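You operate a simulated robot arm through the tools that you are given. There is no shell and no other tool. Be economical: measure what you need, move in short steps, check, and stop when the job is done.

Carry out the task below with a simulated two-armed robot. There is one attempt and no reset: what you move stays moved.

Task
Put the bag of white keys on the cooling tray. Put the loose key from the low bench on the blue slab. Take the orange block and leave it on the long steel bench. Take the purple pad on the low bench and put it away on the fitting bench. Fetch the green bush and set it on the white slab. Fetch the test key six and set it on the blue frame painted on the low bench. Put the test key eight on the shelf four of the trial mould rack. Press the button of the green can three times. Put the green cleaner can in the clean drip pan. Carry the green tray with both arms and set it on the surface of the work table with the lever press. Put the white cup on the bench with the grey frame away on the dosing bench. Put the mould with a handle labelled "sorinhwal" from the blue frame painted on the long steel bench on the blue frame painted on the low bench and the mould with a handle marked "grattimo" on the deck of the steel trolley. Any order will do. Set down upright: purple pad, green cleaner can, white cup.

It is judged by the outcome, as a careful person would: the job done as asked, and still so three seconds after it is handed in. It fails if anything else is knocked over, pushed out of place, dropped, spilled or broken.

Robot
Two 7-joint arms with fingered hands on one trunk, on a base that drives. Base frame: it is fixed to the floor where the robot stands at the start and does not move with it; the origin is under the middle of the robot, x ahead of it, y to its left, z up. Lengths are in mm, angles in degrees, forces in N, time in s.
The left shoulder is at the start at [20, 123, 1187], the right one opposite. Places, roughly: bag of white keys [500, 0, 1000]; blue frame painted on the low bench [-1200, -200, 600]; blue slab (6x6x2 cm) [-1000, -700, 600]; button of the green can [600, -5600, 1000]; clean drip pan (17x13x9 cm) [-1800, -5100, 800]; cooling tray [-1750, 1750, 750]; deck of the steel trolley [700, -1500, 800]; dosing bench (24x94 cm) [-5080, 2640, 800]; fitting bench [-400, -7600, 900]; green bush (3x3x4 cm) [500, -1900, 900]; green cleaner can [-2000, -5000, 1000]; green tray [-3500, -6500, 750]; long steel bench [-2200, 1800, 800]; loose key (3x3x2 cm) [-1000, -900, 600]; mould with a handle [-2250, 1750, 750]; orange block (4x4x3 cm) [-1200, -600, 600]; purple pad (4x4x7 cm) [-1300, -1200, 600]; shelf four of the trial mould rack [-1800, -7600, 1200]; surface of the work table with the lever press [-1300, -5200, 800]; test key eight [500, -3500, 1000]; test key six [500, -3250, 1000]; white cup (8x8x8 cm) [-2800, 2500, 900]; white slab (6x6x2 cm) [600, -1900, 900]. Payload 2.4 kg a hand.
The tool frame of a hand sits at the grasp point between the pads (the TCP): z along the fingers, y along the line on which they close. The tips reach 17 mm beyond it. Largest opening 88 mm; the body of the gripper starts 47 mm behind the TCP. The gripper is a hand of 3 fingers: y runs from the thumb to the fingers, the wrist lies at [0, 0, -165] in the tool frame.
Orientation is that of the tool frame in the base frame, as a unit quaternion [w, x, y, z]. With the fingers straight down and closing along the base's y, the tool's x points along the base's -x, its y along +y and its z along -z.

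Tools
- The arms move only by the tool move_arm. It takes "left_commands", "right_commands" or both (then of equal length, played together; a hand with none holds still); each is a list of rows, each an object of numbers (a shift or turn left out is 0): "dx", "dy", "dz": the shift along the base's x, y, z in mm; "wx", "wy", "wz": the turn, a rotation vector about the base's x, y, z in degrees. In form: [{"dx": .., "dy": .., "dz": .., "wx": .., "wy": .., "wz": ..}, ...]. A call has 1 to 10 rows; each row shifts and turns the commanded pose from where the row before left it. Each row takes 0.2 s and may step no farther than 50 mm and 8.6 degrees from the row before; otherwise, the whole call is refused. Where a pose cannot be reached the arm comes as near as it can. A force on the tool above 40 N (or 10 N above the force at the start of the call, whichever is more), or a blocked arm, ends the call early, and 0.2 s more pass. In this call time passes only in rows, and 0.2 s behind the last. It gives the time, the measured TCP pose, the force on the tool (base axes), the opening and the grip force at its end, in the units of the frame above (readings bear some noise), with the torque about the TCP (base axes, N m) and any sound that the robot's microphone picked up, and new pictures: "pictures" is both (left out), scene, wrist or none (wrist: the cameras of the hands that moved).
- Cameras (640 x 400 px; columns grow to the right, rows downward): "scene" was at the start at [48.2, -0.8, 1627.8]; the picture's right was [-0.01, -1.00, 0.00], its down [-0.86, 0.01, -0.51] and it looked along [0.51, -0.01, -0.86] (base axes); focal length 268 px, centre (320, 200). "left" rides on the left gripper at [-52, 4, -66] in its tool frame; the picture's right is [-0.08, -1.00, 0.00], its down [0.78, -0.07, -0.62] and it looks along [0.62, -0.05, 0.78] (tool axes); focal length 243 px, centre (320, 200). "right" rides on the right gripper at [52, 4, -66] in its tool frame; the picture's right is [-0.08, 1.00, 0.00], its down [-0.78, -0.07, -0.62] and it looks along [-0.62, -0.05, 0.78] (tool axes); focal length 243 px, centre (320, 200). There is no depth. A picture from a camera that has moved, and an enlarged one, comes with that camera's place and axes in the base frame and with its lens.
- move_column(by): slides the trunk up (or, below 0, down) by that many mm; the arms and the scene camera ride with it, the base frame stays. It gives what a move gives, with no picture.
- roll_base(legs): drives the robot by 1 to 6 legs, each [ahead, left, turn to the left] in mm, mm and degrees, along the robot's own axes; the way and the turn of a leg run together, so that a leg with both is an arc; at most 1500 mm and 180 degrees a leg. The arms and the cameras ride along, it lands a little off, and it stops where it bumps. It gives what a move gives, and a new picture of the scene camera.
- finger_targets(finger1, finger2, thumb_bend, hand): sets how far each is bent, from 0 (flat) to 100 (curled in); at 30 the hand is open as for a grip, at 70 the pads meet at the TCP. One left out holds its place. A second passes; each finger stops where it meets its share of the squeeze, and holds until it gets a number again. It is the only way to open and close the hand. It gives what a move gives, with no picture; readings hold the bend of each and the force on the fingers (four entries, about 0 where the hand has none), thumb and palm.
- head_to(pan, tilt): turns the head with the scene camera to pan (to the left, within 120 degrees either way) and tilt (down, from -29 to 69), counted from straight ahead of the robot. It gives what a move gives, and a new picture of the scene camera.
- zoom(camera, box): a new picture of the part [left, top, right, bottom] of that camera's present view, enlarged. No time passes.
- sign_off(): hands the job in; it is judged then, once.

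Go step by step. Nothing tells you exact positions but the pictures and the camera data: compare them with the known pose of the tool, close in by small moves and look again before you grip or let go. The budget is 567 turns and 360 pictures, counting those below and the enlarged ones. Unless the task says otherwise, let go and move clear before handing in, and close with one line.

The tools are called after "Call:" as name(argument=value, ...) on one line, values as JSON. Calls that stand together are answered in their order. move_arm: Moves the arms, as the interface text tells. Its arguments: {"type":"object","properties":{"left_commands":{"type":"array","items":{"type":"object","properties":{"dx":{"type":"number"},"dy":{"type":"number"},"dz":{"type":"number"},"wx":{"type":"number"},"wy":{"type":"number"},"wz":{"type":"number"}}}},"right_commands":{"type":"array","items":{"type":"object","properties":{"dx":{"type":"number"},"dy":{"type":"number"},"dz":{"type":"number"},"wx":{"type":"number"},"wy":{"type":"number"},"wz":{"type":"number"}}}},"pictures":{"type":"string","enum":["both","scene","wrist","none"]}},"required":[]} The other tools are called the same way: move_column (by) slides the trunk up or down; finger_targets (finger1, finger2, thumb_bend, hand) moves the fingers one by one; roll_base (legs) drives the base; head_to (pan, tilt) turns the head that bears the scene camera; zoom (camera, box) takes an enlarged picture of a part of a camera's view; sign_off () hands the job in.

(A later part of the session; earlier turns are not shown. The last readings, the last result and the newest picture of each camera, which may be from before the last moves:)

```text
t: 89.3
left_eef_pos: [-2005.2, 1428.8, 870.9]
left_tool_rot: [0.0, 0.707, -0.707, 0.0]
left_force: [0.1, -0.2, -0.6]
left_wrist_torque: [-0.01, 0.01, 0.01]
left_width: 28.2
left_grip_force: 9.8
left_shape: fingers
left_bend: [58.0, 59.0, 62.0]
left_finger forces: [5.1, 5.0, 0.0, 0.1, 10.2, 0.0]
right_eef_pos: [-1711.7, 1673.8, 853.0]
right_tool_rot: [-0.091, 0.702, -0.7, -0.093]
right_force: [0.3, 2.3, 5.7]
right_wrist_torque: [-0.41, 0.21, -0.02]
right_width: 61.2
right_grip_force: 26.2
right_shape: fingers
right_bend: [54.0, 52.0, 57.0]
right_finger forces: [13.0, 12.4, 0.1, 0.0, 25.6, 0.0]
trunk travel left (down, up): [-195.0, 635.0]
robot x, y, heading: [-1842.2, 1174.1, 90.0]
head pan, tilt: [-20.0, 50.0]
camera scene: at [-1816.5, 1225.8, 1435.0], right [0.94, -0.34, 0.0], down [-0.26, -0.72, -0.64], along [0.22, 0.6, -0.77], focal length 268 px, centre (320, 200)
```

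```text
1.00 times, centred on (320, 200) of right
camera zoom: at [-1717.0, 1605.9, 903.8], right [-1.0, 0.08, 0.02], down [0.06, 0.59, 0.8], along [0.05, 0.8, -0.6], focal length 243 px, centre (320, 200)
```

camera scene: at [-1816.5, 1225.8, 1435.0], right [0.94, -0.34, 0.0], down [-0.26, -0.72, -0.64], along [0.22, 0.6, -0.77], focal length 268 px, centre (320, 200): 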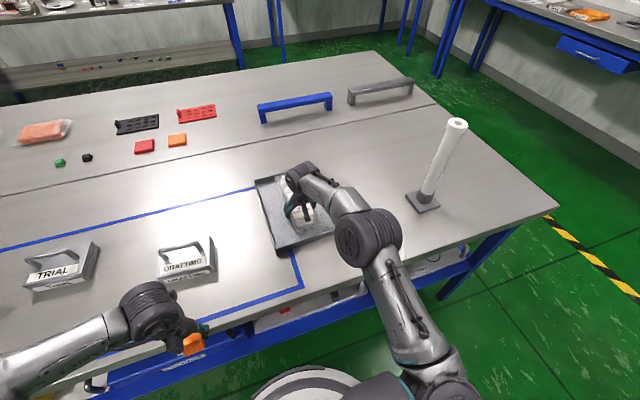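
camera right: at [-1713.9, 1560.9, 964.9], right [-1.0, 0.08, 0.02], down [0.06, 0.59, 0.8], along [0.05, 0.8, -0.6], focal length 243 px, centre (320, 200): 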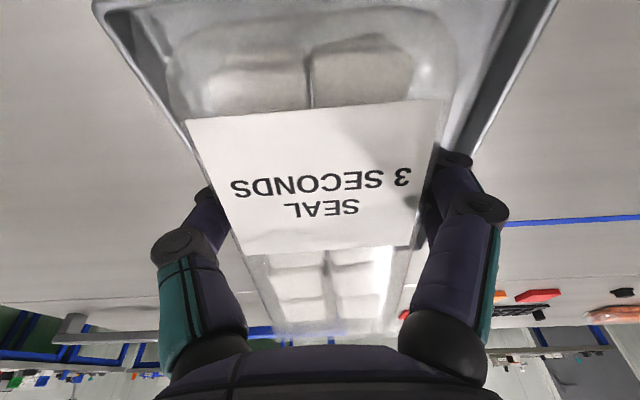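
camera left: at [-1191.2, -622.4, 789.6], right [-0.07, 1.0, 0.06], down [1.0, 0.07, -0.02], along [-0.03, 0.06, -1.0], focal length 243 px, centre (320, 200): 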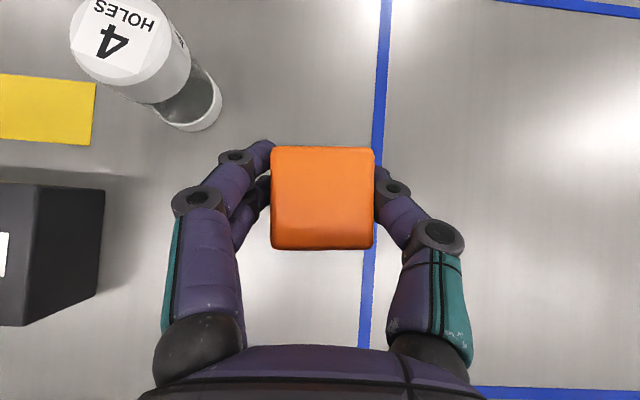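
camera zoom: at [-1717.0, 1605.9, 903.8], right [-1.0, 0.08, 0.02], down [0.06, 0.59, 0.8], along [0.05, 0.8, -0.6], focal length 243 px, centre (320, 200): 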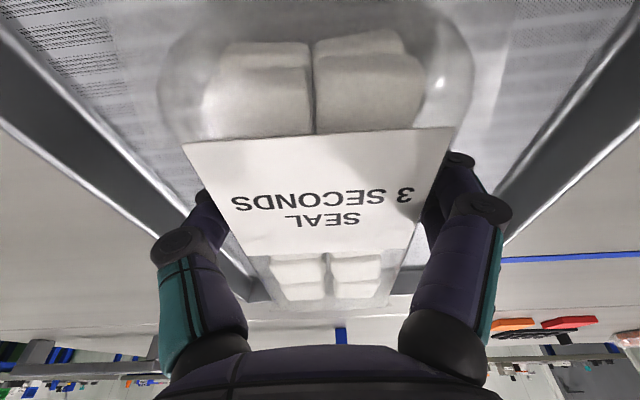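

The near end touches the tray floor. I'll level the bag a bit and release.

Call:
move_arm(right_commands=[{"wx": -5, "dz": 1}, {"wx": -4, "dz": -2}], pictures="none")

Call:
finger_targets(hand="right", finger1=40, finger2=40, thumb_bend=40)

Call:
move_arm(right_commands=[{"dz": 40}, {"dz": 40}], pictures="wrist")

```text
t: 90.0
left_eef_pos: [-2005.7, 1428.5, 871.5]
left_tool_rot: [0.001, 0.708, -0.707, 0.001]
left_force: [0.4, 0.0, -0.2]
left_wrist_torque: [0.0, -0.01, -0.02]
left_width: 28.4
left_grip_force: 9.7
left_shape: fingers
left_bend: [58.0, 59.0, 62.0]
left_finger forces: [5.1, 5.1, 0.0, 0.0, 10.2, 0.1]
right_eef_pos: [-1712.1, 1666.9, 852.8]
right_tool_rot: [-0.037, 0.707, -0.705, -0.036]
right_force: [0.0, -0.2, -1.8]
right_wrist_torque: [-0.06, 0.01, -0.02]
right_width: 60.7
right_grip_force: 24.9
right_shape: fingers
right_bend: [54.0, 52.0, 57.0]
right_finger forces: [12.2, 12.7, 0.1, 0.1, 25.1, 0.0]
right hand out of reach, approached as far as the arm can: row 2
trunk travel left (down, up): [-195.0, 635.0]
robot x, y, heading: [-1842.6, 1175.4, 90.1]
head pan, tilt: [-20.0, 50.0]
```

```text
t: 91.0
left_eef_pos: [-2006.0, 1428.3, 871.0]
left_tool_rot: [0.0, 0.707, -0.707, 0.001]
left_force: [-0.2, -0.2, -0.5]
left_wrist_torque: [0.02, -0.01, -0.01]
left_width: 28.2
left_grip_force: 10.2
left_shape: fingers
left_bend: [58.0, 59.0, 62.0]
left_finger forces: [5.2, 5.1, 0.0, 0.0, 10.2, 0.1]
right_eef_pos: [-1712.5, 1667.8, 852.3]
right_tool_rot: [-0.037, 0.707, -0.706, -0.037]
right_force: [0.1, 0.6, -1.5]
right_wrist_torque: [0.03, 0.01, 0.06]
right_width: 70.2
right_grip_force: 5.2
right_shape: fingers
right_bend: [38.0, 38.0, 39.0]
right_finger forces: [2.9, 2.1, 0.1, 0.0, 4.9, 0.0]
trunk travel left (down, up): [-195.0, 635.0]
robot x, y, heading: [-1841.7, 1173.9, 89.9]
head pan, tilt: [-20.0, 50.0]
```

```text
t: 91.5
left_eef_pos: [-2005.6, 1428.3, 872.2]
left_tool_rot: [0.001, 0.708, -0.706, 0.001]
left_force: [-0.3, 0.8, -0.2]
left_wrist_torque: [-0.01, -0.01, -0.02]
left_width: 28.1
left_grip_force: 10.1
left_shape: fingers
left_bend: [58.0, 59.0, 62.0]
left_finger forces: [5.1, 5.0, 0.0, 0.0, 10.4, 0.0]
right_eef_pos: [-1714.4, 1654.9, 932.0]
right_tool_rot: [-0.037, 0.707, -0.706, -0.037]
right_force: [0.1, 0.6, -0.1]
right_wrist_torque: [-0.02, 0.01, 0.01]
right_width: 63.3
right_grip_force: 0.1
right_shape: fingers
right_bend: [40.0, 40.0, 40.0]
right_finger forces: [0.0, 0.0, 0.0, 0.1, 0.0, 0.1]
right hand out of reach, approached as far as the arm can: row 1, 2
trunk travel left (down, up): [-195.0, 635.0]
robot x, y, heading: [-1842.6, 1172.9, 90.3]
head pan, tilt: [-20.0, 50.0]
camera right: at [-1720.7, 1596.3, 991.7], right [-1.0, 0.08, 0.01], down [0.06, 0.71, 0.7], along [0.05, 0.7, -0.72], focal length 243 px, centre (320, 200)
```

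right: 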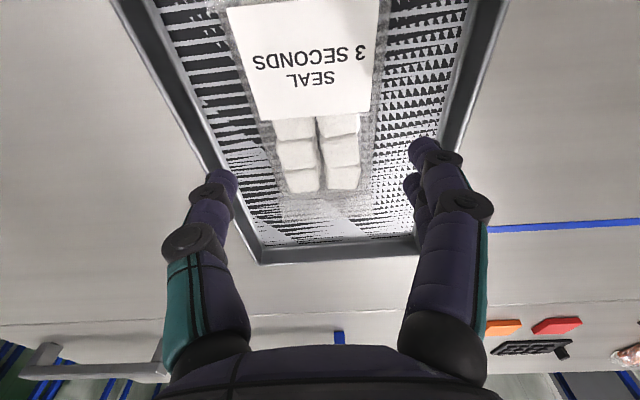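

The bag lies in the tray. I'll retract the right hand and check with the scene camera.

Call:
move_arm(right_commands=[{"dx": 40, "dz": 10}, {"dx": 40, "dy": -20}, {"dx": 30, "dy": -35}, {"dy": -40}, {"dy": -40}], pictures="scene")

Call:
zoom(camera="scene", box=[220, 160, 380, 260])

```text
t: 92.8
left_eef_pos: [-2005.8, 1428.9, 872.3]
left_tool_rot: [0.0, 0.707, -0.707, 0.0]
left_force: [0.3, -0.6, 0.1]
left_wrist_torque: [-0.02, 0.01, 0.03]
left_width: 28.4
left_grip_force: 10.2
left_shape: fingers
left_bend: [58.0, 59.0, 62.0]
left_finger forces: [5.1, 4.9, 0.0, 0.1, 10.1, 0.0]
right_eef_pos: [-1589.7, 1637.9, 974.4]
right_tool_rot: [-0.035, 0.706, -0.706, -0.036]
right_force: [0.2, -0.3, -1.2]
right_wrist_torque: [0.03, 0.0, 0.0]
right_width: 63.2
right_grip_force: 0.1
right_shape: fingers
right_bend: [40.0, 40.0, 40.0]
right_finger forces: [0.0, 0.0, 0.0, 0.0, 0.0, 0.0]
right hand out of reach, approached as far as the arm can: row 2, 3, 4, 5
trunk travel left (down, up): [-195.0, 635.0]
robot x, y, heading: [-1841.3, 1171.1, 90.1]
head pan, tilt: [-20.0, 50.0]
camera scene: at [-1816.4, 1225.9, 1435.0], right [0.94, -0.34, 0.0], down [-0.26, -0.72, -0.64], along [0.22, 0.6, -0.77], focal length 268 px, centre (320, 200)
```

scene: 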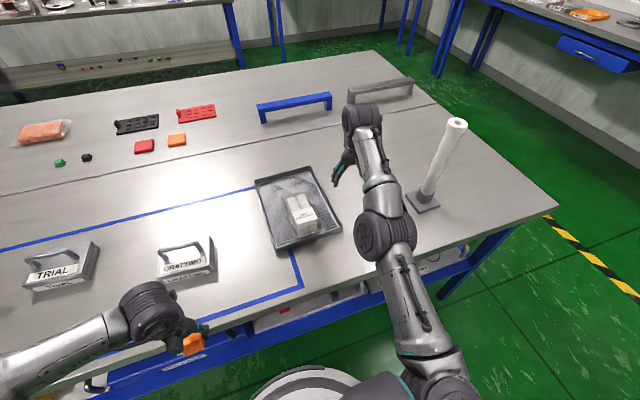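

```text
4.00 times, centred on (300, 210) of scene
camera zoom: at [-1816.4, 1225.9, 1435.0], right [0.94, -0.34, 0.0], down [-0.26, -0.72, -0.64], along [0.22, 0.6, -0.77], focal length 1073 px, centre (400, 160)
```

zoom: 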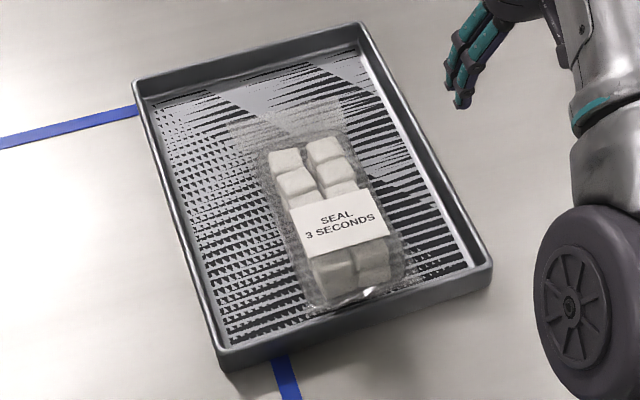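

Bag is fully inside the tray. Now freeing the right arm from full extension.

Call:
move_arm(right_commands=[{"dz": -30, "dy": -30}, {"dz": -30, "dy": -30}, {"dy": -45}], pictures="none")

```text
t: 93.5
left_eef_pos: [-2004.1, 1428.2, 872.0]
left_tool_rot: [0.0, 0.708, -0.706, 0.001]
left_force: [-0.2, -0.2, -1.0]
left_wrist_torque: [-0.03, 0.0, 0.01]
left_width: 28.2
left_grip_force: 10.4
left_shape: fingers
left_bend: [58.0, 59.0, 62.0]
left_finger forces: [5.1, 5.0, 0.0, 0.1, 10.2, 0.0]
right_eef_pos: [-1571.5, 1644.8, 946.5]
right_tool_rot: [-0.036, 0.708, -0.705, -0.037]
right_force: [-0.4, -0.4, -0.1]
right_wrist_torque: [0.02, -0.02, 0.03]
right_width: 63.3
right_grip_force: 0.0
right_shape: fingers
right_bend: [40.0, 40.0, 40.0]
right_finger forces: [0.0, 0.1, 0.1, 0.0, 0.1, 0.0]
right hand out of reach, approached as far as the arm can: row 1, 2, 3
trunk travel left (down, up): [-195.0, 635.0]
robot x, y, heading: [-1843.1, 1173.5, 90.0]
head pan, tilt: [-20.0, 50.0]
```

Call:
move_arm(right_commands=[{"wx": -8, "dy": -10, "dz": 10}, {"wx": -8, "dy": -20}, {"dx": -40}, {"dx": -40, "dy": -20}, {"dx": -30, "dy": -30, "dz": -20}], pictures="none")

```text
t: 94.8
left_eef_pos: [-2004.4, 1427.8, 871.6]
left_tool_rot: [0.0, 0.708, -0.707, 0.001]
left_force: [0.9, 0.0, 0.6]
left_wrist_torque: [-0.02, 0.0, 0.03]
left_width: 28.4
left_grip_force: 11.3
left_shape: fingers
left_bend: [58.0, 59.0, 62.0]
left_finger forces: [5.1, 5.0, 0.0, 0.0, 10.2, 0.0]
right_eef_pos: [-1681.1, 1546.2, 933.5]
right_tool_rot: [0.061, 0.704, -0.704, 0.061]
right_force: [-0.2, 0.3, 0.2]
right_wrist_torque: [-0.03, 0.01, 0.02]
right_width: 63.2
right_grip_force: 0.1
right_shape: fingers
right_bend: [40.0, 40.0, 40.0]
right_finger forces: [0.1, 0.0, 0.1, 0.1, 0.0, 0.0]
right hand out of reach, approached as far as the arm can: row 1, 2
trunk travel left (down, up): [-195.0, 635.0]
robot x, y, heading: [-1842.3, 1172.3, 90.0]
head pan, tilt: [-20.0, 50.0]
```

Freed. I'll level and retract the right hand, then shift right to put the block in the free area in front of the tray.

Call:
move_arm(right_commands=[{"wx": 8, "dy": -30, "dx": 20}, {"wx": 2, "dy": -40, "dx": 20}, {"dy": -40, "dx": 20}, {"dy": -30, "dx": 20}, {"dx": 20}], pictures="none")

Call:
roll_base(legs=[[0, -200, 0]])

Call:
head_to(pan=0, tilt=55)

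```text
t: 96.0
left_eef_pos: [-2005.0, 1427.9, 871.0]
left_tool_rot: [0.0, 0.708, -0.706, 0.001]
left_force: [0.5, 0.7, 0.4]
left_wrist_torque: [0.0, -0.01, 0.01]
left_width: 28.0
left_grip_force: 9.6
left_shape: fingers
left_bend: [58.0, 59.0, 62.0]
left_finger forces: [5.2, 5.0, 0.1, 0.0, 10.1, 0.0]
right_eef_pos: [-1580.3, 1408.8, 933.3]
right_tool_rot: [-0.001, 0.708, -0.706, 0.0]
right_force: [0.6, -0.3, 0.3]
right_wrist_torque: [-0.01, -0.03, -0.02]
right_width: 62.6
right_grip_force: 0.1
right_shape: fingers
right_bend: [40.0, 40.0, 40.0]
right_finger forces: [0.1, 0.1, 0.0, 0.0, 0.0, 0.0]
trunk travel left (down, up): [-195.0, 635.0]
robot x, y, heading: [-1844.6, 1173.9, 90.3]
head pan, tilt: [-20.0, 50.0]
```

```text
t: 97.6
left_eef_pos: [-1801.7, 1428.8, 871.4]
left_tool_rot: [0.001, 0.709, -0.705, 0.001]
left_force: [-0.6, 1.1, -0.1]
left_wrist_torque: [-0.01, 0.01, 0.03]
left_width: 28.3
left_grip_force: 10.1
left_shape: fingers
left_bend: [58.0, 59.0, 62.0]
left_finger forces: [5.1, 5.0, 0.0, 0.1, 10.2, 0.0]
right_eef_pos: [-1377.8, 1410.3, 932.4]
right_tool_rot: [-0.001, 0.709, -0.706, 0.0]
right_force: [0.8, -0.7, -0.2]
right_wrist_torque: [-0.01, 0.01, -0.01]
right_width: 63.0
right_grip_force: 0.1
right_shape: fingers
right_bend: [40.0, 40.0, 40.0]
right_finger forces: [0.1, 0.0, 0.0, 0.1, 0.0, 0.1]
trunk travel left (down, up): [-195.0, 635.0]
robot x, y, heading: [-1637.8, 1173.8, 90.2]
head pan, tilt: [-20.0, 50.0]
camera scene: at [-1611.6, 1226.6, 1435.0], right [0.94, -0.34, 0.0], down [-0.26, -0.72, -0.64], along [0.22, 0.6, -0.77], focal length 268 px, centre (320, 200)
```

scene: 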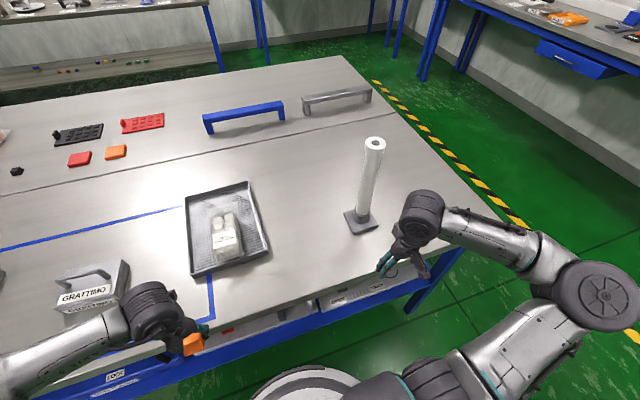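

```text
t: 98.4
left_eef_pos: [-1802.4, 1427.7, 871.1]
left_tool_rot: [-0.001, 0.709, -0.705, 0.001]
left_force: [0.0, -0.2, -1.1]
left_wrist_torque: [-0.01, 0.01, -0.03]
left_width: 28.2
left_grip_force: 10.3
left_shape: fingers
left_bend: [58.0, 59.0, 62.0]
left_finger forces: [5.1, 4.9, 0.0, 0.0, 10.3, 0.0]
right_eef_pos: [-1378.0, 1409.2, 931.4]
right_tool_rot: [-0.001, 0.709, -0.706, 0.0]
right_force: [0.4, 0.6, 0.2]
right_wrist_torque: [-0.01, 0.0, 0.01]
right_width: 62.8
right_grip_force: 0.1
right_shape: fingers
right_bend: [40.0, 40.0, 40.0]
right_finger forces: [0.0, 0.0, 0.1, 0.0, 0.0, 0.1]
trunk travel left (down, up): [-195.0, 635.0]
robot x, y, heading: [-1638.6, 1172.7, 90.2]
head pan, tilt: [0.0, 55.0]
camera scene: at [-1638.5, 1226.2, 1428.5], right [1.0, 0.0, 0.0], down [0.0, -0.82, -0.57], along [0.0, 0.57, -0.82], focal length 268 px, centre (320, 200)
```

scene: 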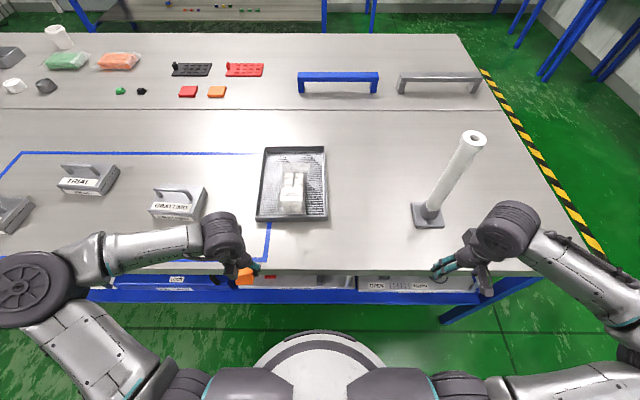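

I'll carry the block to free space right of the tray, ≈(-1550,1545), tilting the hand so the block is level again.

Call:
move_arm(left_commands=[{"dx": 40, "dz": 10, "wx": 8}, {"dx": 40, "dz": 10, "wx": 8}, {"dx": 45, "wx": 8}, {"dx": 45, "dy": 15, "wx": 8}, {"dx": 42, "dy": 25, "wx": 8}, {"dx": 40, "dy": 30}, {"dy": 45}])

```text
t: 100.0
left_eef_pos: [-1547.2, 1546.3, 891.3]
left_tool_rot: [-0.242, 0.667, -0.662, -0.241]
left_force: [0.1, -0.5, -1.2]
left_wrist_torque: [0.02, 0.0, 0.02]
left_width: 28.1
left_grip_force: 10.8
left_shape: fingers
left_bend: [58.0, 59.0, 62.0]
left_finger forces: [5.1, 5.1, 0.0, 0.0, 10.2, 0.0]
right_eef_pos: [-1377.5, 1410.1, 932.0]
right_tool_rot: [0.0, 0.709, -0.705, 0.001]
right_force: [-0.9, -1.2, 0.0]
right_wrist_torque: [0.0, -0.01, 0.01]
right_width: 63.0
right_grip_force: 0.0
right_shape: fingers
right_bend: [40.0, 40.0, 40.0]
right_finger forces: [0.0, 0.1, 0.1, 0.1, 0.1, 0.0]
trunk travel left (down, up): [-195.0, 635.0]
robot x, y, heading: [-1639.2, 1175.2, 90.1]
head pan, tilt: [0.0, 55.0]
camera scene: at [-1638.3, 1226.5, 1428.5], right [1.0, 0.01, 0.0], down [0.0, -0.82, -0.57], along [0.0, 0.57, -0.82], focal length 268 px, centre (320, 200)
camera left: at [-1553.1, 1544.5, 974.3], right [1.0, 0.07, 0.06], down [0.07, -1.0, -0.03], along [0.06, 0.03, -1.0], focal length 243 px, centre (320, 200)
```

scene: 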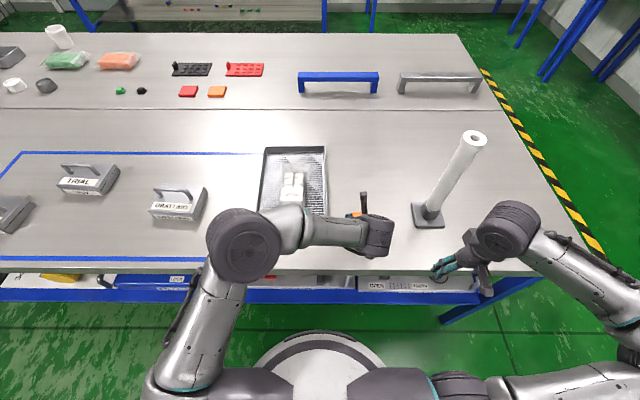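
left: 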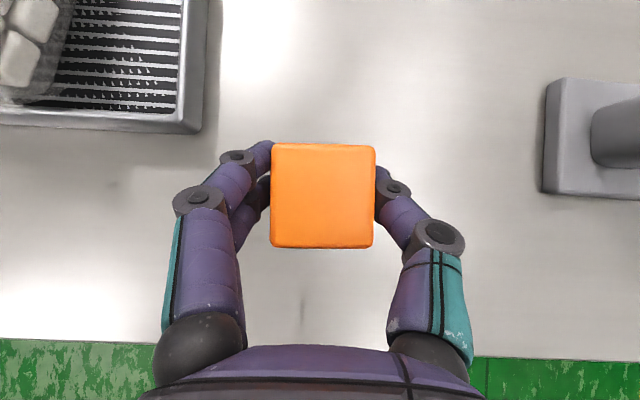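

Call:
move_arm(left_commands=[{"dz": -30}, {"dz": -25}, {"dz": -5}, {"dz": -3}], pictures="wrist")

```text
t: 100.7
left_eef_pos: [-1549.4, 1547.2, 841.0]
left_tool_rot: [-0.25, 0.665, -0.659, -0.248]
left_force: [-1.3, -3.2, 22.4]
left_wrist_torque: [0.02, 0.52, 0.08]
left_width: 28.0
left_grip_force: 22.4
left_shape: fingers
left_bend: [59.0, 69.0, 62.0]
left_finger forces: [5.1, 29.1, 0.1, 0.0, 11.3, 0.0]
right_eef_pos: [-1378.1, 1409.8, 934.5]
right_tool_rot: [0.0, 0.71, -0.704, 0.0]
right_force: [0.0, -0.3, -0.2]
right_wrist_torque: [-0.01, -0.04, -0.07]
right_width: 62.6
right_grip_force: 0.0
right_shape: fingers
right_bend: [40.0, 40.0, 40.0]
right_finger forces: [0.0, 0.0, 0.0, 0.0, 0.1, 0.0]
trunk travel left (down, up): [-195.0, 635.0]
robot x, y, heading: [-1640.2, 1174.5, 90.3]
head pan, tilt: [0.0, 55.0]
stopped in row 3 (left hand): the force on the tool passed its limit (the readings are from after the stop); the commanded pose is now the measured one
camera left: at [-1555.1, 1543.5, 924.5], right [1.0, 0.07, 0.06], down [0.07, -1.0, -0.05], along [0.06, 0.05, -1.0], focal length 243 px, centre (320, 200)
```

left: 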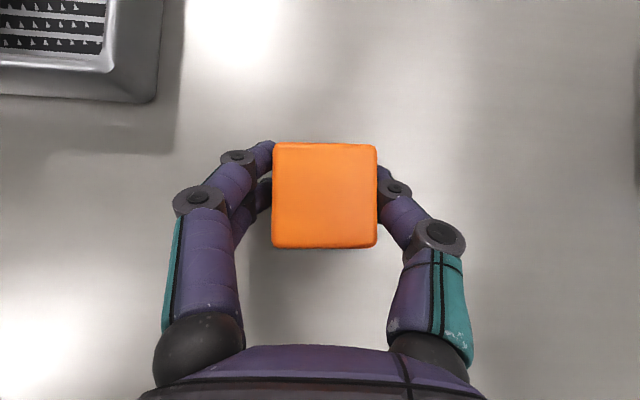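

Contact at the bench (surface ≈820). Releasing.

Call:
finger_targets(hand="left", finger1=35, finger2=35, thumb_bend=35)

Call:
move_arm(left_commands=[{"dz": 40, "dy": -10}, {"dz": 40, "dy": -10}, {"dy": -20, "wx": -8, "dx": -20}, {"dy": -20, "wx": -8, "dx": -20}, {"dy": -20, "wx": -8, "dx": -40}, {"dy": -20, "wx": -8, "dx": -40}, {"wx": -8, "dx": -40}, {"dx": -40}], pictures="scene")

```text
t: 101.7
left_eef_pos: [-1550.1, 1547.3, 840.5]
left_tool_rot: [-0.248, 0.665, -0.66, -0.246]
left_force: [2.1, 3.4, 24.5]
left_wrist_torque: [0.09, 0.47, -0.05]
left_width: 73.3
left_grip_force: 12.0
left_shape: fingers
left_bend: [35.0, 75.0, 35.0]
left_finger forces: [0.0, 23.9, 0.0, 0.0, 0.1, 0.0]
right_eef_pos: [-1375.7, 1410.0, 933.0]
right_tool_rot: [-0.001, 0.709, -0.705, -0.001]
right_force: [0.6, -0.1, -0.5]
right_wrist_torque: [0.01, 0.02, -0.03]
right_width: 62.9
right_grip_force: 0.1
right_shape: fingers
right_bend: [40.0, 40.0, 40.0]
right_finger forces: [0.0, 0.0, 0.1, 0.0, 0.0, 0.1]
trunk travel left (down, up): [-195.0, 635.0]
robot x, y, heading: [-1641.6, 1175.3, 90.3]
head pan, tilt: [0.0, 55.0]
```

```text
t: 103.5
left_eef_pos: [-1749.9, 1447.1, 917.3]
left_tool_rot: [-0.004, 0.709, -0.705, -0.005]
left_force: [-0.7, 0.2, 0.0]
left_wrist_torque: [0.02, 0.01, 0.04]
left_width: 73.4
left_grip_force: 0.0
left_shape: fingers
left_bend: [35.0, 35.0, 35.0]
left_finger forces: [0.0, 0.0, 0.1, 0.1, 0.0, 0.0]
right_eef_pos: [-1378.0, 1409.9, 932.0]
right_tool_rot: [0.0, 0.708, -0.706, 0.0]
right_force: [0.4, 0.5, -0.7]
right_wrist_torque: [0.0, 0.02, 0.01]
right_width: 62.8
right_grip_force: 0.1
right_shape: fingers
right_bend: [40.0, 40.0, 40.0]
right_finger forces: [0.0, 0.1, 0.0, 0.1, 0.0, 0.1]
trunk travel left (down, up): [-195.0, 635.0]
robot x, y, heading: [-1638.7, 1172.8, 90.4]
head pan, tilt: [0.0, 55.0]
camera scene: at [-1638.8, 1226.1, 1428.5], right [1.0, 0.01, 0.0], down [0.0, -0.82, -0.57], along [0.0, 0.57, -0.82], focal length 268 px, centre (320, 200)
```

scene: 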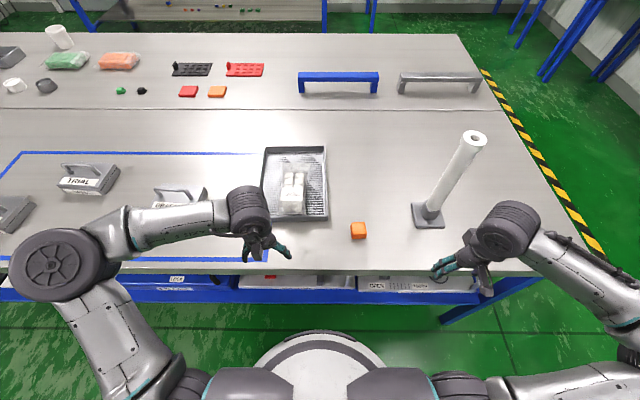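

The orange block is placed. Next the white cup at ≈(-2803,2510), best reached from behind; I'll drive around the left end of the bench.

Call:
head_to(pan=60, tilt=30)

Call:
roll_base(legs=[[-100, 0, 0], [0, 1200, 0]])

```text
t: 104.8
left_eef_pos: [-1750.3, 1448.9, 919.3]
left_tool_rot: [-0.004, 0.71, -0.704, -0.006]
left_force: [-0.4, 0.3, -0.4]
left_wrist_torque: [0.04, 0.01, 0.0]
left_width: 72.9
left_grip_force: 0.0
left_shape: fingers
left_bend: [35.0, 35.0, 35.0]
left_finger forces: [0.1, 0.0, 0.0, 0.0, 0.0, 0.0]
right_eef_pos: [-1377.3, 1411.1, 930.6]
right_tool_rot: [-0.001, 0.709, -0.705, 0.0]
right_force: [0.3, 0.2, -0.1]
right_wrist_torque: [0.01, -0.01, 0.04]
right_width: 63.0
right_grip_force: 0.0
right_shape: fingers
right_bend: [40.0, 40.0, 40.0]
right_finger forces: [0.1, 0.0, 0.0, 0.0, 0.1, 0.0]
trunk travel left (down, up): [-195.0, 635.0]
robot x, y, heading: [-1638.1, 1173.1, 90.6]
head pan, tilt: [60.0, 30.0]
camera scene: at [-1716.6, 1199.0, 1464.5], right [0.5, 0.87, 0.0], down [0.43, -0.25, -0.87], along [-0.75, 0.43, -0.5], focal length 268 px, centre (320, 200)
```

scene: 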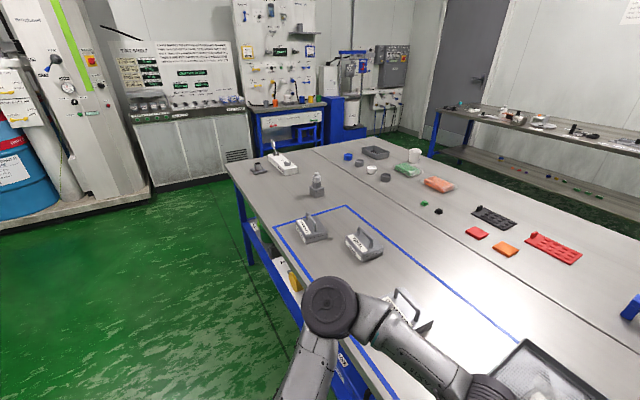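

```text
t: 111.6
left_eef_pos: [-2923.4, 1355.8, 917.4]
left_tool_rot: [0.005, -0.702, 0.712, 0.006]
left_force: [0.4, -0.1, -0.6]
left_wrist_torque: [0.01, 0.0, 0.05]
left_width: 73.4
left_grip_force: 0.1
left_shape: fingers
left_bend: [35.0, 35.0, 35.0]
left_finger forces: [0.1, 0.0, 0.0, 0.1, 0.0, 0.0]
right_eef_pos: [-2551.7, 1310.4, 933.9]
right_tool_rot: [-0.001, -0.701, 0.713, 0.0]
right_force: [0.0, 0.0, 0.5]
right_wrist_torque: [-0.02, 0.01, 0.02]
right_width: 62.8
right_grip_force: 0.0
right_shape: fingers
right_bend: [40.0, 40.0, 40.0]
right_finger forces: [0.0, 0.0, 0.1, 0.0, 0.1, 0.0]
trunk travel left (down, up): [-195.0, 635.0]
robot x, y, heading: [-2814.7, 1079.5, 89.0]
head pan, tilt: [60.0, 30.0]
camera scene: at [-2895.3, 1106.4, 1464.5], right [0.51, 0.86, 0.0], down [0.43, -0.26, -0.87], along [-0.74, 0.45, -0.5], focal length 268 px, centre (320, 200)
```

scene: 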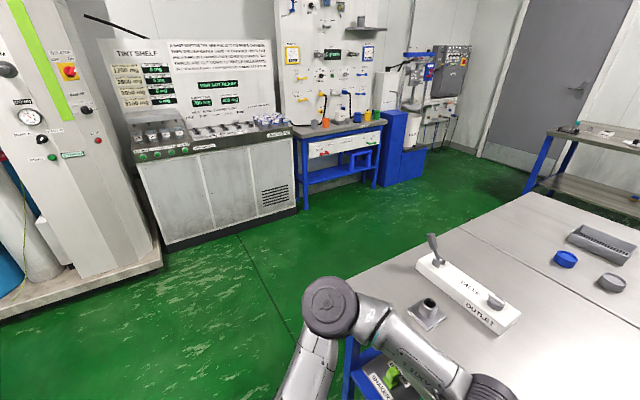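

Open floor to the left. I'll round the bench's left end to its back side.

Call:
roll_base(legs=[[0, 1100, 1], [1000, 0, 0], [870, 0, 0]])

Call:
head_to(pan=-60, tilt=35)

```text
t: 126.1
left_eef_pos: [-4031.8, 3221.3, 919.5]
left_tool_rot: [-0.006, 0.713, -0.701, -0.006]
left_force: [-0.4, 0.6, -1.0]
left_wrist_torque: [-0.01, 0.05, -0.02]
left_width: 73.3
left_grip_force: 0.1
left_shape: fingers
left_bend: [35.0, 35.0, 35.0]
left_finger forces: [0.0, 0.1, 0.0, 0.0, 0.0, 0.0]
right_eef_pos: [-3660.1, 3186.5, 932.2]
right_tool_rot: [0.0, 0.712, -0.702, 0.001]
right_force: [-0.4, -0.2, -0.2]
right_wrist_torque: [0.01, 0.01, -0.01]
right_width: 62.9
right_grip_force: 0.1
right_shape: fingers
right_bend: [40.0, 40.0, 40.0]
right_finger forces: [0.0, 0.0, 0.0, 0.0, 0.1, 0.0]
trunk travel left (down, up): [-195.0, 635.0]
robot x, y, heading: [-3919.9, 2950.2, 90.9]
head pan, tilt: [60.0, 30.0]
camera scene: at [-3996.1, 2972.2, 1464.5], right [0.49, 0.87, 0.0], down [0.44, -0.24, -0.87], along [-0.76, 0.42, -0.5], focal length 268 px, centre (320, 200)
```

scene: 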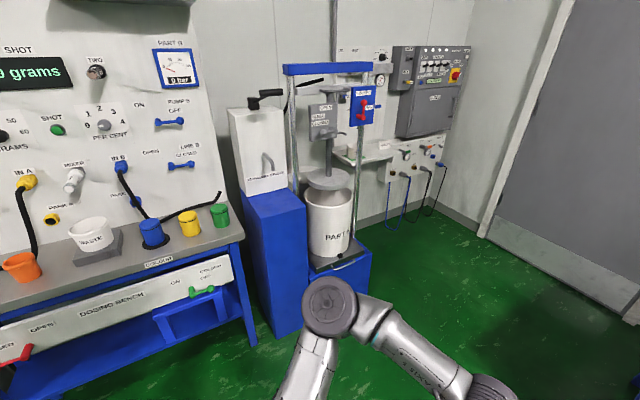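

```text
t: 128.1
left_eef_pos: [-4031.7, 3221.3, 920.2]
left_tool_rot: [-0.006, 0.713, -0.701, -0.006]
left_force: [0.3, 0.2, -0.1]
left_wrist_torque: [0.0, 0.01, -0.02]
left_width: 73.4
left_grip_force: 0.0
left_shape: fingers
left_bend: [35.0, 35.0, 35.0]
left_finger forces: [0.0, 0.1, 0.1, 0.0, 0.0, 0.0]
right_eef_pos: [-3659.4, 3187.3, 932.7]
right_tool_rot: [0.0, 0.712, -0.702, 0.0]
right_force: [-0.5, 0.2, -0.8]
right_wrist_torque: [-0.02, 0.0, -0.03]
right_width: 63.0
right_grip_force: 0.0
right_shape: fingers
right_bend: [40.0, 40.0, 40.0]
right_finger forces: [0.0, 0.1, 0.0, 0.0, 0.0, 0.0]
trunk travel left (down, up): [-195.0, 635.0]
robot x, y, heading: [-3921.6, 2946.5, 91.0]
head pan, tilt: [-60.0, 35.0]
camera scene: at [-3841.5, 2973.0, 1456.7], right [0.51, -0.86, 0.0], down [-0.49, -0.29, -0.82], along [0.7, 0.42, -0.57], focal length 268 px, centre (320, 200)
```

scene: 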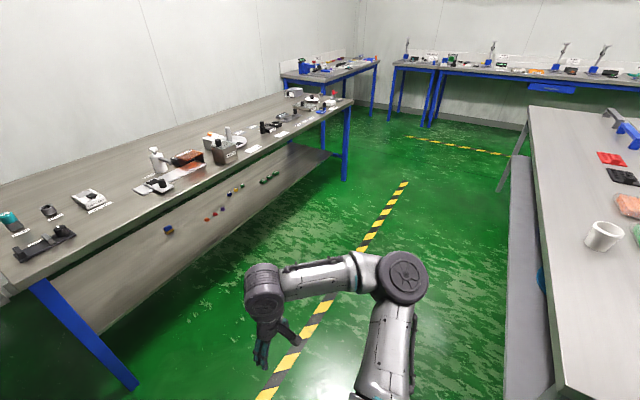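

Found the cup at ≈(-2807,2510), and the dosing bench behind me. Zooming on both.

Call:
zoom(camera="scene", box=[560, 200, 640, 250])

Call:
roll_base(legs=[[0, 0, 90], [0, 0, 89]])

Call:
roll_base(legs=[[0, 990, 0]])

Call:
head_to(pan=0, tilt=50)

```text
8.00 times, centred on (600, 225) of scene
camera zoom: at [-3841.5, 2973.0, 1456.7], right [0.51, -0.86, 0.0], down [-0.49, -0.29, -0.82], along [0.7, 0.42, -0.57], focal length 2146 px, centre (-1920, 0)
```

zoom: 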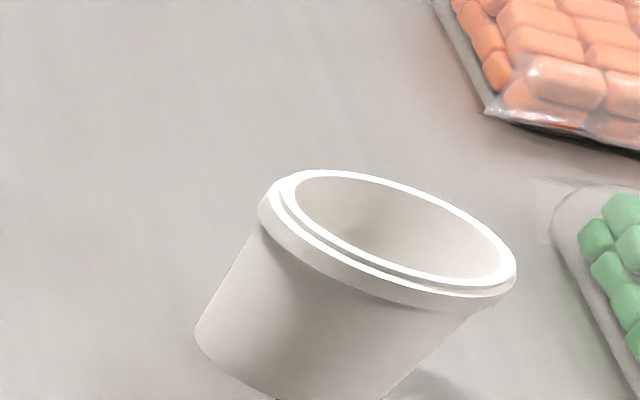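

```text
t: 136.1
left_eef_pos: [-3813.2, 2668.7, 918.6]
left_tool_rot: [0.006, 0.71, 0.704, -0.005]
left_force: [1.0, -0.1, -0.3]
left_wrist_torque: [0.01, 0.01, -0.01]
left_width: 73.3
left_grip_force: 0.1
left_shape: fingers
left_bend: [35.0, 35.0, 35.0]
left_finger forces: [0.0, 0.0, 0.0, 0.0, 0.1, 0.0]
right_eef_pos: [-4182.5, 2714.3, 933.5]
right_tool_rot: [0.0, 0.711, 0.703, 0.0]
right_force: [-0.9, 0.2, 0.4]
right_wrist_torque: [-0.03, 0.02, -0.02]
right_width: 62.7
right_grip_force: 0.1
right_shape: fingers
right_bend: [40.0, 40.0, 40.0]
right_finger forces: [0.0, 0.1, 0.0, 0.1, 0.0, 0.1]
trunk travel left (down, up): [-195.0, 635.0]
robot x, y, heading: [-3915.9, 2947.2, -90.8]
head pan, tilt: [-60.0, 35.0]
camera scene: at [-3994.1, 2924.1, 1456.7], right [-0.49, 0.87, 0.0], down [0.5, 0.28, -0.82], along [-0.71, -0.4, -0.57], focal length 268 px, centre (320, 200)
```

scene: 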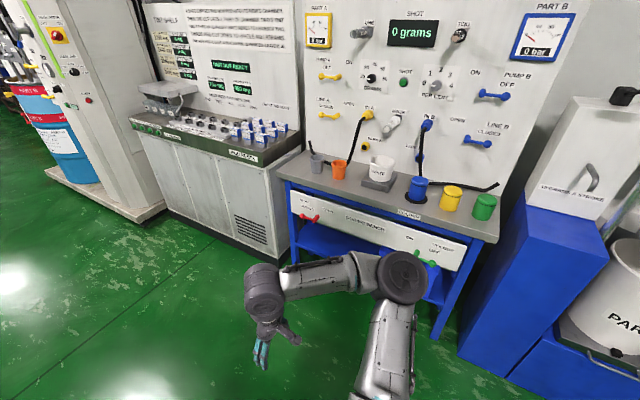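

```text
t: 141.2
left_eef_pos: [-2826.3, 2649.1, 919.1]
left_tool_rot: [0.006, 0.716, 0.698, -0.006]
left_force: [0.7, 0.3, -0.3]
left_wrist_torque: [0.0, -0.01, 0.0]
left_width: 73.1
left_grip_force: 0.1
left_shape: fingers
left_bend: [35.0, 35.0, 35.0]
left_finger forces: [0.0, 0.0, 0.1, 0.0, 0.0, 0.0]
right_eef_pos: [-3196.9, 2699.9, 932.0]
right_tool_rot: [0.0, 0.717, 0.697, 0.0]
right_force: [-1.3, 1.2, -0.5]
right_wrist_torque: [0.01, 0.04, 0.0]
right_width: 62.8
right_grip_force: 0.1
right_shape: fingers
right_bend: [40.0, 40.0, 40.0]
right_finger forces: [0.0, 0.0, 0.0, 0.0, 0.0, 0.0]
trunk travel left (down, up): [-195.0, 635.0]
robot x, y, heading: [-2929.8, 2928.3, -91.7]
head pan, tilt: [-60.0, 35.0]
camera scene: at [-3004.2, 2905.6, 1456.7], right [-0.47, 0.88, 0.0], down [0.5, 0.27, -0.82], along [-0.72, -0.39, -0.57], focal length 268 px, centre (320, 200)
```

scene: 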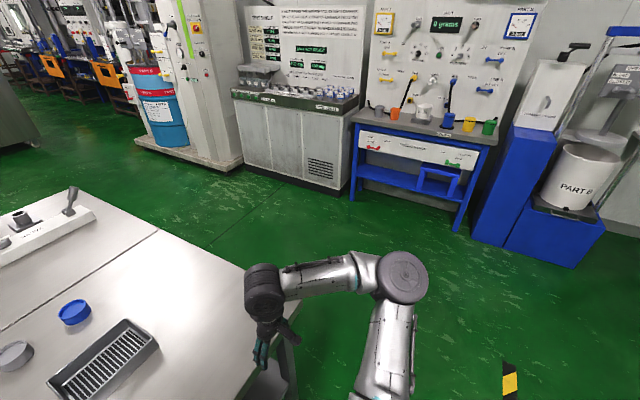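

```text
t: 142.5
left_eef_pos: [-2827.2, 2648.7, 919.1]
left_tool_rot: [0.007, 0.716, 0.698, -0.006]
left_force: [-0.7, -0.1, 1.1]
left_wrist_torque: [-0.01, -0.01, 0.0]
left_width: 73.5
left_grip_force: 0.2
left_shape: fingers
left_bend: [35.0, 35.0, 35.0]
left_finger forces: [0.1, 0.1, 0.0, 0.0, 0.0, 0.1]
right_eef_pos: [-3196.6, 2700.3, 931.6]
right_tool_rot: [0.0, 0.717, 0.697, 0.0]
right_force: [0.3, -0.1, -0.3]
right_wrist_torque: [0.01, -0.02, 0.01]
right_width: 63.1
right_grip_force: 0.0
right_shape: fingers
right_bend: [40.0, 40.0, 40.0]
right_finger forces: [0.0, 0.1, 0.1, 0.1, 0.1, 0.1]
trunk travel left (down, up): [-195.0, 635.0]
robot x, y, heading: [-2925.7, 2928.2, -91.8]
head pan, tilt: [0.0, 50.0]
camera scene: at [-2929.2, 2870.4, 1435.0], right [-1.0, 0.03, 0.0], down [0.02, 0.77, -0.64], along [-0.02, -0.64, -0.77], focal length 268 px, centre (320, 200)
```

scene: 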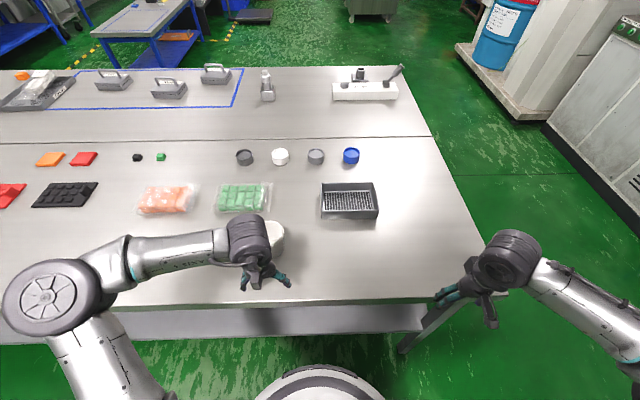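

The cup is just beyond the left hand. I'll open fully and tilt the left hand near-horizontal to grip the cup's body below the rim.

Call:
finger_targets(hand="left", finger1=30, finger2=30, thumb_bend=30)

Call:
move_arm(left_commands=[{"wx": -8.3, "dy": 5}, {"wx": -8.3, "dy": 5}, {"wx": -8.3, "dy": 5}, {"wx": -8.3, "dy": 5}, {"wx": -8.3, "dy": 5}, {"wx": -8.3, "dy": 5}, {"wx": -8.3, "dy": 5}, {"wx": -8.3, "dy": 5}, {"wx": -8.3, "dy": 5}])

```text
t: 143.5
left_eef_pos: [-2827.5, 2649.0, 918.6]
left_tool_rot: [0.005, 0.716, 0.698, -0.006]
left_force: [0.5, 0.4, -0.1]
left_wrist_torque: [-0.02, -0.03, -0.01]
left_width: 84.0
left_grip_force: 0.1
left_shape: fingers
left_bend: [30.0, 30.0, 30.0]
left_finger forces: [0.0, 0.0, 0.1, 0.0, 0.0, 0.1]
right_eef_pos: [-3198.2, 2699.9, 932.8]
right_tool_rot: [0.0, 0.717, 0.697, -0.001]
right_force: [-0.3, -0.7, 0.0]
right_wrist_torque: [0.02, 0.01, 0.0]
right_width: 62.6
right_grip_force: 0.1
right_shape: fingers
right_bend: [40.0, 40.0, 40.0]
right_finger forces: [0.0, 0.1, 0.0, 0.1, 0.0, 0.0]
trunk travel left (down, up): [-195.0, 635.0]
robot x, y, heading: [-2932.6, 2924.6, -91.7]
head pan, tilt: [0.0, 50.0]
```

```text
t: 145.5
left_eef_pos: [-2892.0, 2618.3, 950.0]
left_tool_rot: [0.439, 0.565, 0.552, -0.428]
left_force: [-0.2, 0.1, -0.7]
left_wrist_torque: [0.01, 0.02, -0.01]
left_width: 84.2
left_grip_force: 0.0
left_shape: fingers
left_bend: [30.0, 30.0, 30.0]
left_finger forces: [0.0, 0.0, 0.0, 0.0, 0.0, 0.0]
left hand out of reach, approached as far as the arm can: row 4, 5, 6, 7, 8, 9
right_eef_pos: [-3197.8, 2699.8, 931.9]
right_tool_rot: [0.0, 0.717, 0.697, -0.001]
right_force: [-0.1, -0.2, 0.2]
right_wrist_torque: [-0.02, 0.04, -0.02]
right_width: 63.0
right_grip_force: 0.1
right_shape: fingers
right_bend: [40.0, 40.0, 40.0]
right_finger forces: [0.1, 0.0, 0.0, 0.1, 0.0, 0.0]
trunk travel left (down, up): [-195.0, 635.0]
robot x, y, heading: [-2931.3, 2930.2, -91.7]
head pan, tilt: [0.0, 50.0]
camera scene: at [-2929.4, 2870.5, 1435.0], right [-1.0, 0.03, 0.0], down [0.02, 0.77, -0.64], along [-0.02, -0.64, -0.77], focal length 268 px, centre (320, 200)
camera left: at [-2890.7, 2669.5, 1015.5], right [-1.0, -0.02, 0.06], down [-0.05, 0.8, -0.6], along [-0.04, -0.61, -0.79], focal length 243 px, centre (320, 200)
```

scene: 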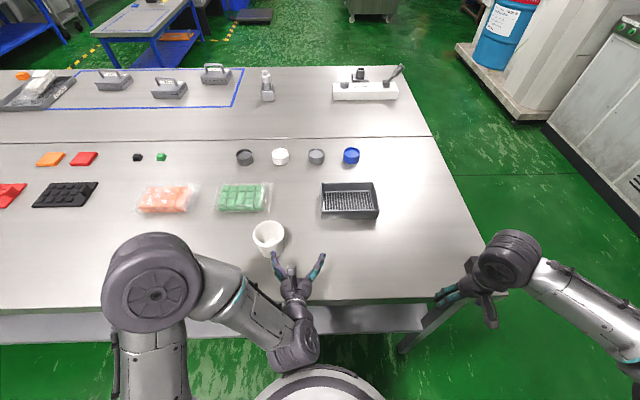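
left: 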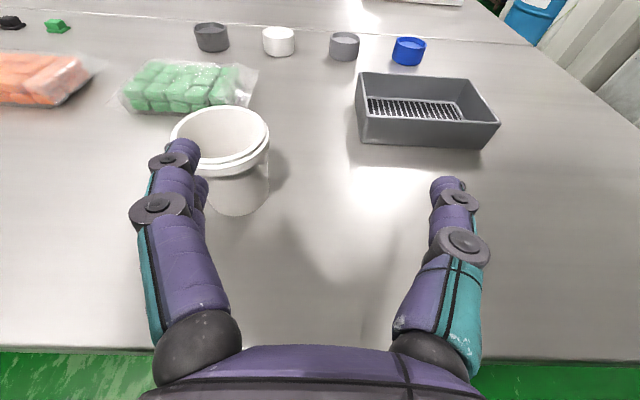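

The hand is tilted but was too close to the body. I'll back the base off by 100 mm and align with the cup.

Call:
roll_base(legs=[[-110, 0, 1.7]])

Call:
move_arm(left_commands=[{"dx": 30}, {"dx": 30, "dz": -20}, {"dx": 20, "dz": -40}, {"dz": -30}])

```text
t: 146.7
left_eef_pos: [-2881.9, 2732.3, 949.5]
left_tool_rot: [0.445, 0.558, 0.56, -0.42]
left_force: [0.5, -0.2, 0.4]
left_wrist_torque: [0.04, 0.0, 0.03]
left_width: 84.2
left_grip_force: 0.1
left_shape: fingers
left_bend: [30.0, 30.0, 30.0]
left_finger forces: [0.0, 0.0, 0.0, 0.1, 0.1, 0.0]
right_eef_pos: [-3189.8, 2803.8, 932.8]
right_tool_rot: [0.0, 0.707, 0.708, 0.0]
right_force: [0.0, -1.0, 0.4]
right_wrist_torque: [0.02, 0.02, 0.04]
right_width: 63.1
right_grip_force: 0.1
right_shape: fingers
right_bend: [40.0, 40.0, 40.0]
right_finger forces: [0.0, 0.0, 0.0, 0.0, 0.1, 0.0]
trunk travel left (down, up): [-195.0, 635.0]
robot x, y, heading: [-2926.6, 3037.0, -90.0]
head pan, tilt: [0.0, 50.0]
camera scene: at [-2925.9, 2982.3, 1435.0], right [-1.0, 0.0, 0.0], down [0.0, 0.77, -0.64], along [0.0, -0.64, -0.77], focal length 268 px, centre (320, 200)
```

scene: 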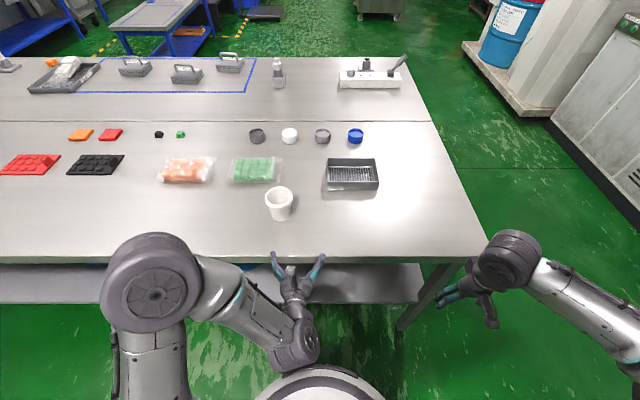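

```text
t: 147.7
left_eef_pos: [-2828.3, 2700.1, 860.7]
left_tool_rot: [0.445, 0.558, 0.56, -0.421]
left_force: [0.2, 0.3, -0.1]
left_wrist_torque: [-0.01, -0.01, 0.0]
left_width: 84.2
left_grip_force: 0.0
left_shape: fingers
left_bend: [30.0, 30.0, 30.0]
left_finger forces: [0.0, 0.0, 0.0, 0.0, 0.1, 0.0]
left hand out of reach, approached as far as the arm can: row 1, 2
right_eef_pos: [-3189.7, 2802.2, 931.9]
right_tool_rot: [0.0, 0.707, 0.707, 0.001]
right_force: [-0.1, 0.8, 0.0]
right_wrist_torque: [-0.02, 0.0, -0.01]
right_width: 63.0
right_grip_force: 0.1
right_shape: fingers
right_bend: [40.0, 40.0, 40.0]
right_finger forces: [0.0, 0.1, 0.1, 0.1, 0.0, 0.1]
trunk travel left (down, up): [-195.0, 635.0]
robot x, y, heading: [-2924.4, 3037.8, -90.3]
head pan, tilt: [0.0, 50.0]
camera scene: at [-2925.8, 2981.5, 1435.0], right [-1.0, 0.0, 0.0], down [0.0, 0.77, -0.64], along [0.0, -0.64, -0.77], focal length 268 px, centre (320, 200)
camera left: at [-2827.1, 2750.6, 926.6], right [-1.0, -0.05, 0.06], down [-0.07, 0.8, -0.6], along [-0.02, -0.6, -0.8], focal length 243 px, centre (320, 200)
```

scene: 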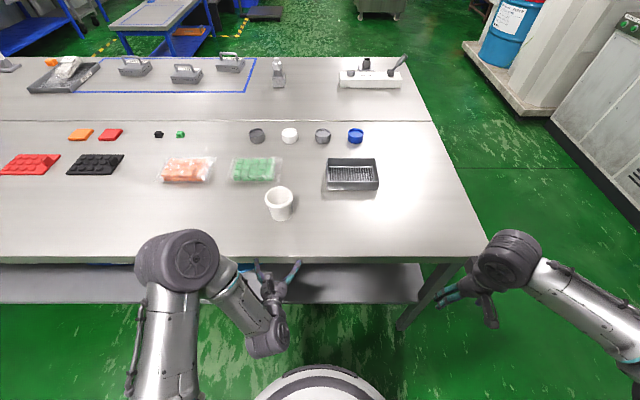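
left: 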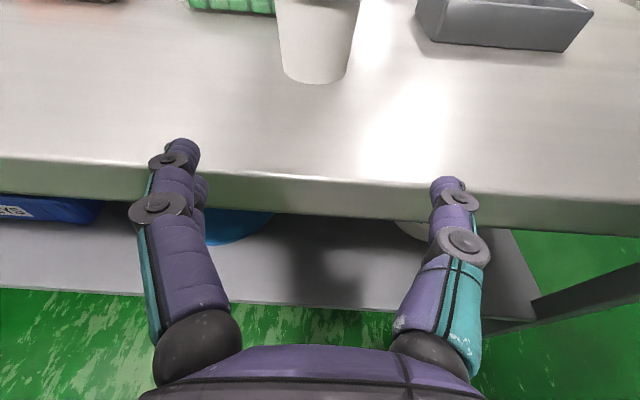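

Call:
move_arm(left_commands=[{"dy": -40, "dx": 2}, {"dy": -40, "dx": 2}, {"dy": -40, "dx": 2}], pictures="wrist")

```text
t: 148.5
left_eef_pos: [-2821.1, 2580.0, 859.0]
left_tool_rot: [0.445, 0.558, 0.561, -0.419]
left_force: [0.7, 0.4, 0.1]
left_wrist_torque: [0.03, 0.0, 0.03]
left_width: 84.1
left_grip_force: 0.0
left_shape: fingers
left_bend: [30.0, 30.0, 30.0]
left_finger forces: [0.0, 0.1, 0.0, 0.1, 0.1, 0.0]
right_eef_pos: [-3189.4, 2803.1, 933.0]
right_tool_rot: [0.0, 0.707, 0.707, 0.001]
right_force: [-0.3, 0.1, 0.2]
right_wrist_torque: [-0.01, -0.01, 0.04]
right_width: 62.7
right_grip_force: 0.0
right_shape: fingers
right_bend: [40.0, 40.0, 40.0]
right_finger forces: [0.0, 0.0, 0.0, 0.1, 0.0, 0.0]
trunk travel left (down, up): [-195.0, 635.0]
robot x, y, heading: [-2928.4, 3040.7, -90.0]
head pan, tilt: [0.0, 50.0]
camera left: at [-2820.6, 2630.5, 925.8], right [-1.0, -0.04, 0.06], down [-0.07, 0.8, -0.6], along [-0.02, -0.6, -0.8], focal length 243 px, centre (320, 200)
```

left: 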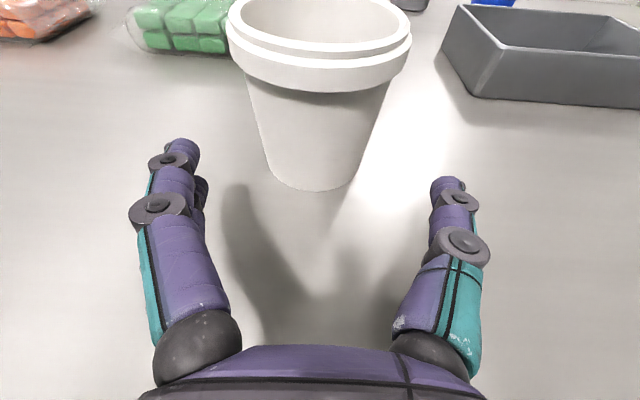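

Call:
move_arm(left_commands=[{"dy": -30, "dx": 1}, {"dy": -26, "dx": 1}], pictures="wrist")

```text
t: 149.1
left_eef_pos: [-2817.6, 2523.7, 860.0]
left_tool_rot: [0.446, 0.557, 0.561, -0.419]
left_force: [-0.6, -0.6, 0.2]
left_wrist_torque: [0.05, 0.0, 0.01]
left_width: 84.6
left_grip_force: 0.1
left_shape: fingers
left_bend: [30.0, 30.0, 30.0]
left_finger forces: [0.0, 0.0, 0.0, 0.0, 0.0, 0.0]
right_eef_pos: [-3189.6, 2804.2, 932.2]
right_tool_rot: [0.0, 0.708, 0.707, 0.0]
right_force: [0.2, -1.1, -0.5]
right_wrist_torque: [-0.01, 0.01, -0.05]
right_width: 62.7
right_grip_force: 0.1
right_shape: fingers
right_bend: [40.0, 40.0, 40.0]
right_finger forces: [0.0, 0.0, 0.1, 0.1, 0.0, 0.0]
trunk travel left (down, up): [-195.0, 635.0]
robot x, y, heading: [-2928.4, 3039.9, -89.9]
head pan, tilt: [0.0, 50.0]
camera left: at [-2817.5, 2574.4, 926.2], right [-1.0, -0.05, 0.06], down [-0.07, 0.8, -0.6], along [-0.02, -0.6, -0.8], focal length 243 px, centre (320, 200)
```

left: 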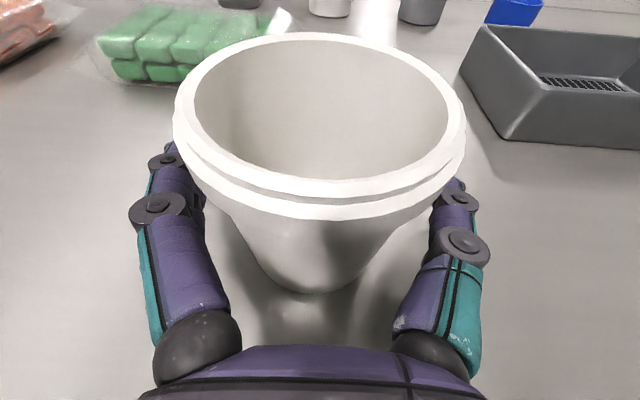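

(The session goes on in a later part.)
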